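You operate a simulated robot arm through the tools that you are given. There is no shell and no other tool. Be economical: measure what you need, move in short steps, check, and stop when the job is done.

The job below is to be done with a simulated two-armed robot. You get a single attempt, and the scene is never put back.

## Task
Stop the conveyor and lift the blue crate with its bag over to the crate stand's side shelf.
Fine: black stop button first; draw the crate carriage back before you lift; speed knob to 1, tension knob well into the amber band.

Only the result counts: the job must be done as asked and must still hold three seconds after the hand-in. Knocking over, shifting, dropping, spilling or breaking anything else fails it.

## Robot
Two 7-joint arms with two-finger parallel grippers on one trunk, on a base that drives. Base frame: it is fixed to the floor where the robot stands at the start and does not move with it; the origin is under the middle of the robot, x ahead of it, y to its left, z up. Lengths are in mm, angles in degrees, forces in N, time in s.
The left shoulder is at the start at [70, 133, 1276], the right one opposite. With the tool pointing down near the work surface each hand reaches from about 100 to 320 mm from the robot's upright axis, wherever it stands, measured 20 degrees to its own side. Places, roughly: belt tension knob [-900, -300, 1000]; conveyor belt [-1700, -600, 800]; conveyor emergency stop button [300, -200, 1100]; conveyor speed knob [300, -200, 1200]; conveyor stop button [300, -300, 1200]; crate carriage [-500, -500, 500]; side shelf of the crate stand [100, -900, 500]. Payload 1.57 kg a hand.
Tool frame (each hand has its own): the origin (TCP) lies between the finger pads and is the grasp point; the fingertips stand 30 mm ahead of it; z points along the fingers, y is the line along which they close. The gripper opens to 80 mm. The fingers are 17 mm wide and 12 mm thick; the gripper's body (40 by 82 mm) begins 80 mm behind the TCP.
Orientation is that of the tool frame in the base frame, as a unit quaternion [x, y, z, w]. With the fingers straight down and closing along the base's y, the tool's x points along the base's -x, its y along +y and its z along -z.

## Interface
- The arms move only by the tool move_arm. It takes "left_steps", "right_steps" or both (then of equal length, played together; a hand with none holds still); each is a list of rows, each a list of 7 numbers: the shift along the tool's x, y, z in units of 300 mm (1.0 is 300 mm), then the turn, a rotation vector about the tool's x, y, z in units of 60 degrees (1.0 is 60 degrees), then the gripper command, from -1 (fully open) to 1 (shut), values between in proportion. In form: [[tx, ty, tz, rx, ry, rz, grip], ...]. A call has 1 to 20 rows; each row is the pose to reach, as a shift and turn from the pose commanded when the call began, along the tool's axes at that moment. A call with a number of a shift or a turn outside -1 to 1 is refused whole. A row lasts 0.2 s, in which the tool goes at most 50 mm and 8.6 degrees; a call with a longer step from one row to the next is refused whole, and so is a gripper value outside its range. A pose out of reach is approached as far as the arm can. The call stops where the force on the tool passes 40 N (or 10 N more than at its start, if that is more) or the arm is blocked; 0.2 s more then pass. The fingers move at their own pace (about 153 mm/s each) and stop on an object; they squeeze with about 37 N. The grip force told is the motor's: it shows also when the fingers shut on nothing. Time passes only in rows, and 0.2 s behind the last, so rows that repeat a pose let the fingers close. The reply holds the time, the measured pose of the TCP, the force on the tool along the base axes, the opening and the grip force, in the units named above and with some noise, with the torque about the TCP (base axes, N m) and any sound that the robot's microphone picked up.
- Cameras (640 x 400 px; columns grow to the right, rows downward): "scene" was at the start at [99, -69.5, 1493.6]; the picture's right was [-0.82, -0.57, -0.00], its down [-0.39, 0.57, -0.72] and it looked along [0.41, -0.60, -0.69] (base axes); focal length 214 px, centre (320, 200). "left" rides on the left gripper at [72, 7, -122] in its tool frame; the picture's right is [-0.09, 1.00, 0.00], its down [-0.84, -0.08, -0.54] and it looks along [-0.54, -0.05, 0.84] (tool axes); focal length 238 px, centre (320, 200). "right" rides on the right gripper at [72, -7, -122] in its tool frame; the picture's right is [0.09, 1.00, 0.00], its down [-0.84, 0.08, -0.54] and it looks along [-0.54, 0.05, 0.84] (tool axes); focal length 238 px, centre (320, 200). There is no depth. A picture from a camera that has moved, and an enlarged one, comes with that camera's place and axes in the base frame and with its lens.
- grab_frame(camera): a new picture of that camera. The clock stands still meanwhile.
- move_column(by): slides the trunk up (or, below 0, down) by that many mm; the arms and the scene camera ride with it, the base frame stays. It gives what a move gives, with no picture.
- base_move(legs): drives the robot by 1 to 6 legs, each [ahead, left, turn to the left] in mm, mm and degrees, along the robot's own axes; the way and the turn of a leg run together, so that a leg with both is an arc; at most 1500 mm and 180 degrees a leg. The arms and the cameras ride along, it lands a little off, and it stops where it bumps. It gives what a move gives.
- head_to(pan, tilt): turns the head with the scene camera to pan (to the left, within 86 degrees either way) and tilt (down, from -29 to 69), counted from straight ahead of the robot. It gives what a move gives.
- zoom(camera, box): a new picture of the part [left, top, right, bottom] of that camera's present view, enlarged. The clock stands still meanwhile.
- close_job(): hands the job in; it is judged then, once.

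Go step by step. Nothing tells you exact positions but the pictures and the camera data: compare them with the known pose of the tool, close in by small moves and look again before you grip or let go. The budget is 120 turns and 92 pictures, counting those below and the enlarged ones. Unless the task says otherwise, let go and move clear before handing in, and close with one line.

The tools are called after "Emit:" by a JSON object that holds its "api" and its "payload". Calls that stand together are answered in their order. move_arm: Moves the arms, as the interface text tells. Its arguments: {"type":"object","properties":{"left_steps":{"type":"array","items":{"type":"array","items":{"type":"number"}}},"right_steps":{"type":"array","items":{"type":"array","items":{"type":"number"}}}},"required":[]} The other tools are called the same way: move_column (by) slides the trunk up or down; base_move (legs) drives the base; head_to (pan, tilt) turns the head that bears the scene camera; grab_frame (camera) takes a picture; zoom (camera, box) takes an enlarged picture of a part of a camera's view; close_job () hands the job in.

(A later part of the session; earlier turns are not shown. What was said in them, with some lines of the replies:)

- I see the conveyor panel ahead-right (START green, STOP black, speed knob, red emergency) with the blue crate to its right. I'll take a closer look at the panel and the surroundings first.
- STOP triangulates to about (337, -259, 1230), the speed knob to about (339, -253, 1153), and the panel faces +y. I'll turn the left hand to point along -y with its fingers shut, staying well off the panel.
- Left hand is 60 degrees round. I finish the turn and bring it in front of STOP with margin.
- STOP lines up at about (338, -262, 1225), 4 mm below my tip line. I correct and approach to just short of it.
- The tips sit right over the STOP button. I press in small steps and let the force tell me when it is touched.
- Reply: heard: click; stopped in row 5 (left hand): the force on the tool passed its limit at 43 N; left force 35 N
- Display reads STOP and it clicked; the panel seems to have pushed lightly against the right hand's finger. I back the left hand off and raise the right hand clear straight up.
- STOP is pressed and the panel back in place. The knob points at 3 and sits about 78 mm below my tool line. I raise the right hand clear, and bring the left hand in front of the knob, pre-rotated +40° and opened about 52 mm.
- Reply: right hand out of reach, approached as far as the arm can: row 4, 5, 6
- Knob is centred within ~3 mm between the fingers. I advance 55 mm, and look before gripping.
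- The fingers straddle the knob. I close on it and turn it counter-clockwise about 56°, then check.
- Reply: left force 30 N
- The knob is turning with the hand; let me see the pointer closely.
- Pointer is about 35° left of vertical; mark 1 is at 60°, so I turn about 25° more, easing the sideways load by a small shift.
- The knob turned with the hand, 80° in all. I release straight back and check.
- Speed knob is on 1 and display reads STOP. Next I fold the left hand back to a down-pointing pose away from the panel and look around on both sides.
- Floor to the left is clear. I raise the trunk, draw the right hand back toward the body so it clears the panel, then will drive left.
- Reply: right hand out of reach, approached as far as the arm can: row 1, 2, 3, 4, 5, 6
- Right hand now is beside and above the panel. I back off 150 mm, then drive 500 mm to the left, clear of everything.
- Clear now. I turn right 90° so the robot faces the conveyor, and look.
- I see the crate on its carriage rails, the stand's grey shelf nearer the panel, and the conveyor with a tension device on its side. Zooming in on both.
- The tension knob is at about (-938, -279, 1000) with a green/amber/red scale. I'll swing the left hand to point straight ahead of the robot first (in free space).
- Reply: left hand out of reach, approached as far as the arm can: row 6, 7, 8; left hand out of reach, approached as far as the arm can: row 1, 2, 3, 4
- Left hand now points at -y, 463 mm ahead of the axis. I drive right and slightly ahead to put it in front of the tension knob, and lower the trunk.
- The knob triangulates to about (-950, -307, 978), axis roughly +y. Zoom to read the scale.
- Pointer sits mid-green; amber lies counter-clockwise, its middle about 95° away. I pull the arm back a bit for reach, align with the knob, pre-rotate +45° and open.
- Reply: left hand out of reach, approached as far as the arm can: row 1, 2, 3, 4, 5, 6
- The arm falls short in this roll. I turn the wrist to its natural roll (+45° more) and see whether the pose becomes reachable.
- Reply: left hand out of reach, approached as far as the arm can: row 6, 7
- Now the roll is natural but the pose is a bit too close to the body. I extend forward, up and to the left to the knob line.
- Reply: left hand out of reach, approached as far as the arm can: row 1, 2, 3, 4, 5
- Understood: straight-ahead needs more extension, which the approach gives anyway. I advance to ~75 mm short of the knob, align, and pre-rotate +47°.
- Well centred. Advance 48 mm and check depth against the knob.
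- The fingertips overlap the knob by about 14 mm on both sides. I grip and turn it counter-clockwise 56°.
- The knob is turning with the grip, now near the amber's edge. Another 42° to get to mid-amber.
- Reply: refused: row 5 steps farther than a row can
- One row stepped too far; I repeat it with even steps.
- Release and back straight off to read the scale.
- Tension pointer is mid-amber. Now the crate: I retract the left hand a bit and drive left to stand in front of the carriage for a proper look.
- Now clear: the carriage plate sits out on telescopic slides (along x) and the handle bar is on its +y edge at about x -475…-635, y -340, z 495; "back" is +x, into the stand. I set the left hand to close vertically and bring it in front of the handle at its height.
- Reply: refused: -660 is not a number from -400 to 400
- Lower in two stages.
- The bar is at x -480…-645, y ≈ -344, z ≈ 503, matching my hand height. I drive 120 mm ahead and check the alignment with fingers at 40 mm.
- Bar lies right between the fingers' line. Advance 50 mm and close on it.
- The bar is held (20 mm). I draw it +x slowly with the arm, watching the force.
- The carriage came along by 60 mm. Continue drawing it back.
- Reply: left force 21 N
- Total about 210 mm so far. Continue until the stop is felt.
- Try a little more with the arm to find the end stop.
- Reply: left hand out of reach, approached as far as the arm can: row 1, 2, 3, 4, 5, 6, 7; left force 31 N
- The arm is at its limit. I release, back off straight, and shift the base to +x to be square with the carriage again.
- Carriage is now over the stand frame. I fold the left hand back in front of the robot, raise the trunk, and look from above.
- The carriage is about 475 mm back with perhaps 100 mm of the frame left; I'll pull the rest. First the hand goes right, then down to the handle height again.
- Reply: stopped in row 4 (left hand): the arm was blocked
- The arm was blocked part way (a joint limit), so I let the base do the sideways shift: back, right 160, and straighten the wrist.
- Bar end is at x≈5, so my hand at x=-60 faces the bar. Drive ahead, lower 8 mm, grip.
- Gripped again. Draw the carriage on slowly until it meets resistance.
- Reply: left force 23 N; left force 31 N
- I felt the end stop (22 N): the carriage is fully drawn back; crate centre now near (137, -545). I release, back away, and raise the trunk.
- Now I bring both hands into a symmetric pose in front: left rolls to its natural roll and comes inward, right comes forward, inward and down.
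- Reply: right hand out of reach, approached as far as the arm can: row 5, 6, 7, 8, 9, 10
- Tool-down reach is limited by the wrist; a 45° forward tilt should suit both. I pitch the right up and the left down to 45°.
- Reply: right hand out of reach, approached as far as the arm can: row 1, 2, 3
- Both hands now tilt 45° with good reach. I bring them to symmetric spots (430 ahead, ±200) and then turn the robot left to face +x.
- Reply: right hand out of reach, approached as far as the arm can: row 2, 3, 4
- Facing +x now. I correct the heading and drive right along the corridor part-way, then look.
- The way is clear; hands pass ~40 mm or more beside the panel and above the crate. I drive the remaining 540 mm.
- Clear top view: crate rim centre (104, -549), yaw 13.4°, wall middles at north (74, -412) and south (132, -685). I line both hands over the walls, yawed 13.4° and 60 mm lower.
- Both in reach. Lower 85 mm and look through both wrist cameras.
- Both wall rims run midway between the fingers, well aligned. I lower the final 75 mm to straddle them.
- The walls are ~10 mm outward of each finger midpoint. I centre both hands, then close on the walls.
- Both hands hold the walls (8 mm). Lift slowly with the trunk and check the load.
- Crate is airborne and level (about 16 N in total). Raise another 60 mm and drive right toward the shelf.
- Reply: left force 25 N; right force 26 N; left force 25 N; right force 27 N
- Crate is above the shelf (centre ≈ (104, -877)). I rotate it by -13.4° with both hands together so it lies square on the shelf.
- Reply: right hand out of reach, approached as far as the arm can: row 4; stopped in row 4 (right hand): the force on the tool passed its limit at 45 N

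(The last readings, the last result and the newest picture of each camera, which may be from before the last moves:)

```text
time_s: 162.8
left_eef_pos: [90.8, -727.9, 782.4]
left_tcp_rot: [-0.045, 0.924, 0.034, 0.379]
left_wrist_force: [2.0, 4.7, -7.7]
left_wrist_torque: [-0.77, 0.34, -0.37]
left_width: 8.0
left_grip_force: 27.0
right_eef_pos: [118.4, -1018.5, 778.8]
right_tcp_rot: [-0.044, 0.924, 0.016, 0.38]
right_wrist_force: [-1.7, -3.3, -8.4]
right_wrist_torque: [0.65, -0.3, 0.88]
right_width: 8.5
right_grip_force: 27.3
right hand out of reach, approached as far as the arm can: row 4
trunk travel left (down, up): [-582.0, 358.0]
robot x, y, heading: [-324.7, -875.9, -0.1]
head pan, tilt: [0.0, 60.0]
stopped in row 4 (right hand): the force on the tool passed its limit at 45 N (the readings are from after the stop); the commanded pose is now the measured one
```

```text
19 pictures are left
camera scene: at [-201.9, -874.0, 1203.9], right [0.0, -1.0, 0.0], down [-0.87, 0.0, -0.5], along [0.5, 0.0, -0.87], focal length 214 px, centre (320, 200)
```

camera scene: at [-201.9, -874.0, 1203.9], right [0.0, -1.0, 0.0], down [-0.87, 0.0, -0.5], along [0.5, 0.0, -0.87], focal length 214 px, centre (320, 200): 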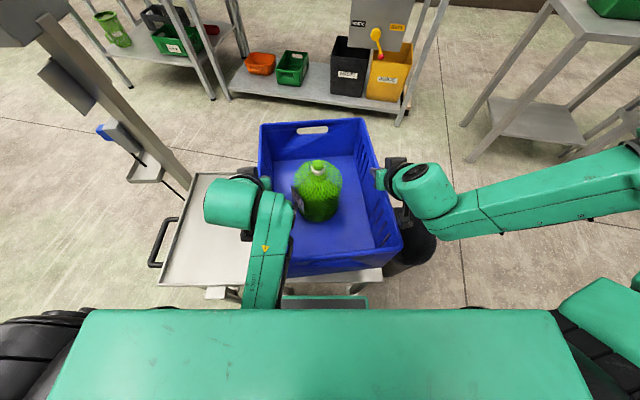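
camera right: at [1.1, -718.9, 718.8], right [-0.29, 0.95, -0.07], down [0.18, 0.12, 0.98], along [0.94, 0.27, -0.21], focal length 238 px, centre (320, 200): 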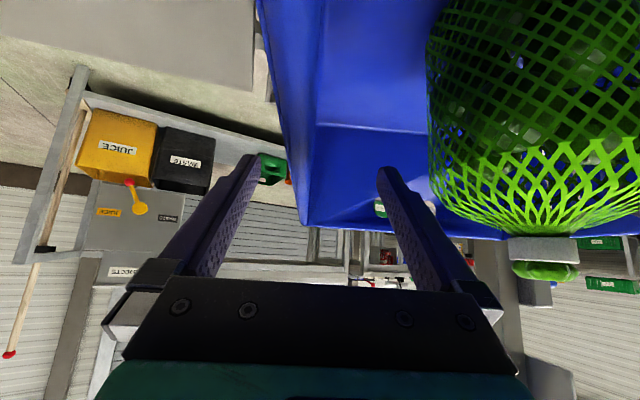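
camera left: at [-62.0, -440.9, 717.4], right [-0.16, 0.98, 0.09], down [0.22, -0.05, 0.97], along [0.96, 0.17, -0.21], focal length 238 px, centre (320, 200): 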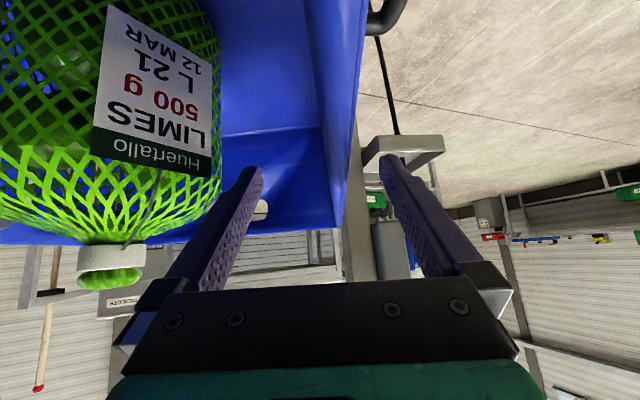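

The right arm reached its fold limit, but the crate is level, secure, and within ~5.7° of square, centre (100, -872). I nudge both hands 12 mm toward -y and begin lowering.

Emit:
{"api": "move_arm", "payload": {"left_steps": [[0, -0.02, 0, 0, 0, 0, 1], [0, -0.04, 0, 0, 0, 0, 1]], "right_steps": [[0, -0.02, 0, 0, 0, 0, 1], [0, -0.04, 0, 0, 0, 0, 1]]}}

Emit:
{"api": "move_column", "payload": {"by": -70}}

Emit:
{"api": "grab_frame", "payload": {"camera": "scene"}}

```text
time_s: 163.4
left_eef_pos: [91.7, -738.6, 782.6]
left_tcp_rot: [-0.04, 0.923, 0.037, 0.381]
left_wrist_force: [1.6, -2.3, -7.7]
left_wrist_torque: [-0.9, 0.45, -0.44]
left_width: 8.5
left_grip_force: 27.3
right_eef_pos: [119.4, -1030.3, 780.4]
right_tcp_rot: [-0.044, 0.923, 0.017, 0.382]
right_wrist_force: [-1.3, 1.4, -9.0]
right_wrist_torque: [0.68, -0.47, 0.86]
right_width: 8.2
right_grip_force: 27.4
trunk travel left (down, up): [-582.0, 358.0]
robot x, y, heading: [-322.8, -873.7, -0.0]
head pan, tilt: [0.0, 60.0]
```

```text
time_s: 164.5
left_eef_pos: [92.4, -739.6, 713.2]
left_tcp_rot: [-0.041, 0.923, 0.038, 0.381]
left_wrist_force: [2.7, -7.7, -7.3]
left_wrist_torque: [-0.89, -0.4, -0.36]
left_width: 8.3
left_grip_force: 27.6
right_eef_pos: [120.7, -1031.4, 710.6]
right_tcp_rot: [-0.045, 0.923, 0.017, 0.381]
right_wrist_force: [-3.0, 7.4, -8.7]
right_wrist_torque: [0.64, 0.46, 0.96]
right_width: 8.3
right_grip_force: 27.5
trunk travel left (down, up): [-512.0, 428.0]
robot x, y, heading: [-326.2, -876.7, 0.2]
head pan, tilt: [0.0, 60.0]
```

```text
18 pictures are left
camera scene: at [-202.6, -875.3, 1134.0], right [0.0, -1.0, 0.0], down [-0.87, 0.0, -0.5], along [0.5, 0.0, -0.87], focal length 214 px, centre (320, 200)
```

scene: 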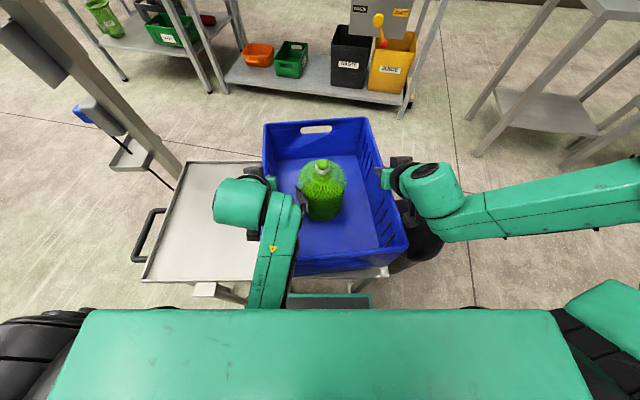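

Crate is positioned within the shelf edges. Lower further in small steps watching for the load to vanish.

Emit:
{"api": "move_column", "payload": {"by": -22}}

Emit:
{"api": "move_column", "payload": {"by": -6}}

```text
time_s: 165.2
left_eef_pos: [92.1, -739.8, 690.0]
left_tcp_rot: [-0.04, 0.923, 0.038, 0.381]
left_wrist_force: [3.3, -9.7, -6.4]
left_wrist_torque: [-0.89, -0.8, -0.36]
left_width: 8.1
left_grip_force: 27.0
right_eef_pos: [120.0, -1031.0, 688.2]
right_tcp_rot: [-0.044, 0.923, 0.017, 0.382]
right_wrist_force: [-3.9, 9.6, -9.3]
right_wrist_torque: [0.54, 0.73, 1.01]
right_width: 8.2
right_grip_force: 27.5
trunk travel left (down, up): [-490.0, 450.0]
robot x, y, heading: [-323.8, -874.9, -0.2]
head pan, tilt: [0.0, 60.0]
```

```text
time_s: 165.7
left_eef_pos: [91.5, -739.9, 684.8]
left_tcp_rot: [-0.04, 0.923, 0.037, 0.38]
left_wrist_force: [3.0, -10.1, -6.8]
left_wrist_torque: [-0.89, -0.6, -0.41]
left_width: 8.4
left_grip_force: 27.0
right_eef_pos: [119.9, -1029.9, 683.3]
right_tcp_rot: [-0.045, 0.923, 0.018, 0.381]
right_wrist_force: [-2.9, 10.9, -7.8]
right_wrist_torque: [0.56, 0.62, 0.99]
right_width: 8.5
right_grip_force: 26.9
trunk travel left (down, up): [-484.0, 456.0]
robot x, y, heading: [-322.0, -875.4, 0.1]
head pan, tilt: [0.0, 60.0]
```

Still carrying the weight; the shelf is a bit lower than the carriage. Continue down in small steps.

Emit:
{"api": "move_column", "payload": {"by": -8}}

Emit:
{"api": "move_column", "payload": {"by": -8}}

```text
time_s: 166.3
left_eef_pos: [91.2, -739.9, 677.2]
left_tcp_rot: [-0.041, 0.923, 0.038, 0.38]
left_wrist_force: [2.8, -11.6, -5.7]
left_wrist_torque: [-0.9, -0.35, -0.41]
left_width: 8.5
left_grip_force: 26.9
right_eef_pos: [120.0, -1030.6, 675.4]
right_tcp_rot: [-0.045, 0.923, 0.018, 0.383]
right_wrist_force: [-2.8, 10.7, -8.7]
right_wrist_torque: [0.63, 0.14, 0.98]
right_width: 8.5
right_grip_force: 26.8
trunk travel left (down, up): [-476.0, 464.0]
robot x, y, heading: [-320.7, -870.8, -0.3]
head pan, tilt: [0.0, 60.0]
```

```text
time_s: 166.9
left_eef_pos: [89.8, -740.3, 672.9]
left_tcp_rot: [-0.04, 0.921, 0.038, 0.386]
left_wrist_force: [7.3, -11.5, 18.9]
left_wrist_torque: [-0.89, -0.59, -0.45]
left_width: 8.5
left_grip_force: 28.1
right_eef_pos: [116.9, -1030.9, 671.8]
right_tcp_rot: [-0.044, 0.921, 0.017, 0.387]
right_wrist_force: [-7.0, 9.2, 9.0]
right_wrist_torque: [0.66, -0.08, 0.89]
right_width: 8.5
right_grip_force: 27.1
trunk travel left (down, up): [-468.0, 472.0]
robot x, y, heading: [-323.3, -873.3, 0.0]
head pan, tilt: [0.0, 60.0]
```

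Contact: the shelf now bears the crate. I ease up 3 mm and look before letting go.

Emit:
{"api": "move_column", "payload": {"by": 3}}

Emit:
{"api": "zoom", "payload": {"camera": "scene", "box": [180, 90, 450, 310]}}

Emit:
{"api": "grab_frame", "payload": {"camera": "right"}}

```text
time_s: 167.4
left_eef_pos: [89.6, -742.3, 672.6]
left_tcp_rot: [-0.04, 0.922, 0.038, 0.382]
left_wrist_force: [-2.7, -16.4, 9.2]
left_wrist_torque: [-0.98, -0.8, -0.54]
left_width: 8.3
left_grip_force: 27.0
right_eef_pos: [117.1, -1030.2, 670.5]
right_tcp_rot: [-0.044, 0.922, 0.018, 0.383]
right_wrist_force: [-1.8, 14.5, -2.8]
right_wrist_torque: [0.76, -0.16, 0.9]
right_width: 8.3
right_grip_force: 26.9
trunk travel left (down, up): [-471.0, 469.0]
robot x, y, heading: [-324.7, -875.2, -0.4]
head pan, tilt: [0.0, 60.0]
```

```text
1.82 times, centred on (315, 200) of scene
camera zoom: at [-206.2, -876.1, 1093.2], right [0.0, -1.0, 0.0], down [-0.87, 0.0, -0.5], along [0.5, 0.0, -0.87], focal length 390 px, centre (329, 200)
```

zoom: 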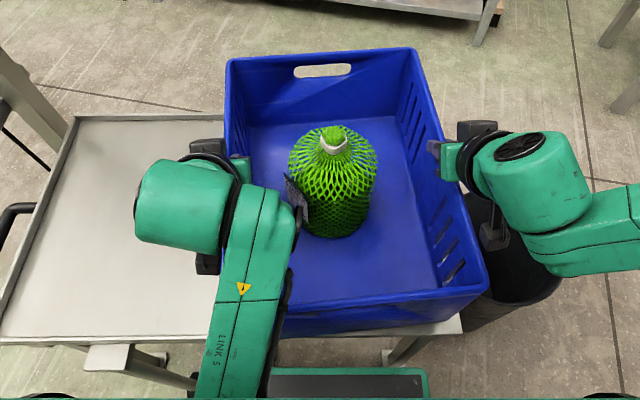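

```text
16 pictures are left
camera right: at [-19.9, -1051.4, 705.9], right [-0.16, 0.98, -0.07], down [0.2, 0.1, 0.97], along [0.97, 0.14, -0.21], focal length 238 px, centre (320, 200)
```

right: 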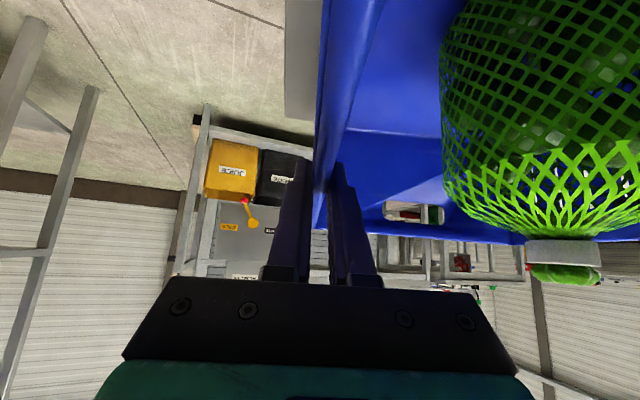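

The crate rests within the shelf edges on all sides. I open both hands moderately (40 mm) so as not to touch the bag.

Emit:
{"api": "move_arm", "payload": {"left_steps": [[0, 0, 0, 0, 0, 0, 0.2], [0, 0, 0, 0, 0, 0, 0.2], [0, 0, 0, 0, 0, 0, 0.2]], "right_steps": [[0, 0, 0, 0, 0, 0, 0.2], [0, 0, 0, 0, 0, 0, 0.2], [0, 0, 0, 0, 0, 0, 0.2]]}}

Emit:
{"api": "grab_frame", "payload": {"camera": "left"}}

Emit:
{"api": "grab_frame", "payload": {"camera": "right"}}

```text
time_s: 168.2
left_eef_pos: [90.5, -737.9, 672.5]
left_tcp_rot: [-0.041, 0.923, 0.038, 0.382]
left_wrist_force: [0.0, -0.1, 0.6]
left_wrist_torque: [-0.06, 0.05, 0.05]
left_width: 32.1
left_grip_force: 0.1
right_eef_pos: [118.5, -1030.9, 671.2]
right_tcp_rot: [-0.043, 0.922, 0.016, 0.384]
right_wrist_force: [-0.3, 0.4, -0.3]
right_wrist_torque: [-0.01, 0.03, 0.0]
right_width: 31.7
right_grip_force: 0.1
trunk travel left (down, up): [-471.0, 469.0]
robot x, y, heading: [-324.4, -869.3, -0.4]
head pan, tilt: [0.0, 60.0]
```

```text
15 pictures are left
camera left: at [-46.5, -748.2, 708.4], right [-0.04, 0.99, 0.1], down [0.22, -0.09, 0.97], along [0.97, 0.06, -0.21], focal length 238 px, centre (320, 200)
```

left: 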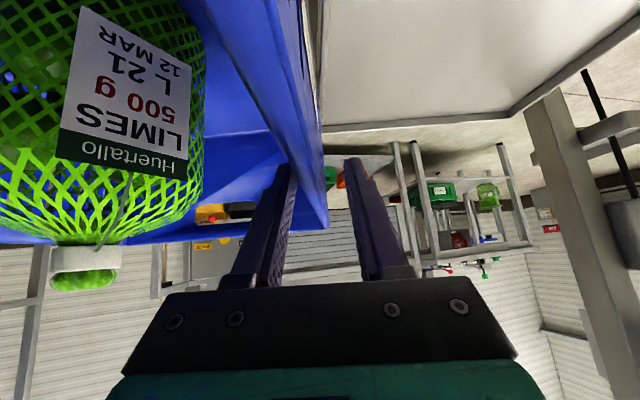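

```text
14 pictures are left
camera right: at [-18.4, -1051.2, 705.8], right [-0.16, 0.99, -0.07], down [0.2, 0.1, 0.97], along [0.97, 0.14, -0.21], focal length 238 px, centre (320, 200)
```

right: 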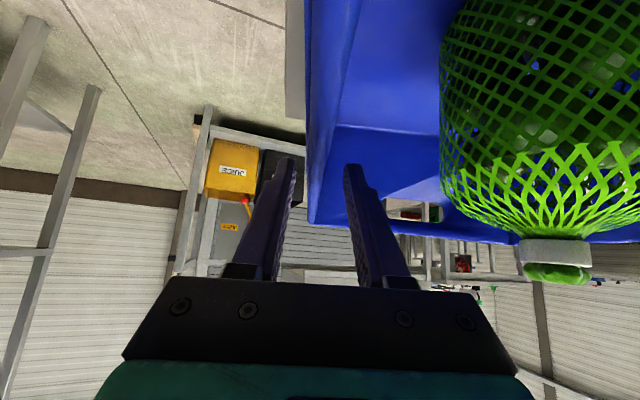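

Both hands free of the walls on each side. Raise straight up.

Emit:
{"api": "move_column", "payload": {"by": 60}}

Emit:
{"api": "move_column", "payload": {"by": 140}}

Emit:
{"api": "grab_frame", "payload": {"camera": "scene"}}

```text
time_s: 169.2
left_eef_pos: [91.0, -739.2, 732.4]
left_tcp_rot: [-0.04, 0.923, 0.038, 0.381]
left_wrist_force: [1.2, -0.5, -0.7]
left_wrist_torque: [0.01, 0.01, 0.01]
left_width: 32.1
left_grip_force: 0.0
right_eef_pos: [117.2, -1031.5, 730.9]
right_tcp_rot: [-0.045, 0.923, 0.016, 0.383]
right_wrist_force: [0.1, 0.3, 0.8]
right_wrist_torque: [0.0, -0.01, 0.03]
right_width: 32.3
right_grip_force: 0.1
trunk travel left (down, up): [-531.0, 409.0]
robot x, y, heading: [-323.6, -874.3, -0.3]
head pan, tilt: [0.0, 60.0]
```

```text
time_s: 170.9
left_eef_pos: [90.6, -739.7, 872.4]
left_tcp_rot: [-0.04, 0.923, 0.038, 0.38]
left_wrist_force: [0.9, -0.4, 0.5]
left_wrist_torque: [-0.02, -0.01, -0.03]
left_width: 31.9
left_grip_force: 0.0
right_eef_pos: [117.7, -1031.3, 871.7]
right_tcp_rot: [-0.044, 0.923, 0.016, 0.382]
right_wrist_force: [-0.2, -0.1, 0.1]
right_wrist_torque: [-0.02, 0.04, 0.0]
right_width: 32.0
right_grip_force: 0.1
trunk travel left (down, up): [-671.0, 269.0]
robot x, y, heading: [-323.0, -873.7, -0.1]
head pan, tilt: [0.0, 60.0]
```

```text
13 pictures are left
camera scene: at [-204.2, -875.3, 1293.1], right [0.0, -1.0, 0.0], down [-0.87, 0.0, -0.5], along [0.5, 0.0, -0.87], focal length 214 px, centre (320, 200)
```

scene: 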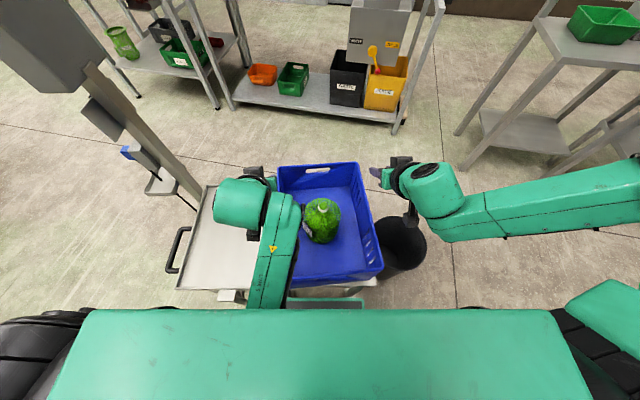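

The crate with its lime bag rests on the side shelf and both hands are well above it. The belt is stopped, speed is on 1, tension is mid-amber and the carriage is drawn back. I hand in.

Emit:
{"api": "close_job", "payload": {}}

```text
The job is handed in.
```

I stopped the conveyor with the black button and set the speed knob to 1 and the tension knob to mid-amber. I then drew the carriage back to its end stop. The blue crate and its bag now rest on the side shelf, turned about 6° from square, with both hands clear above it.
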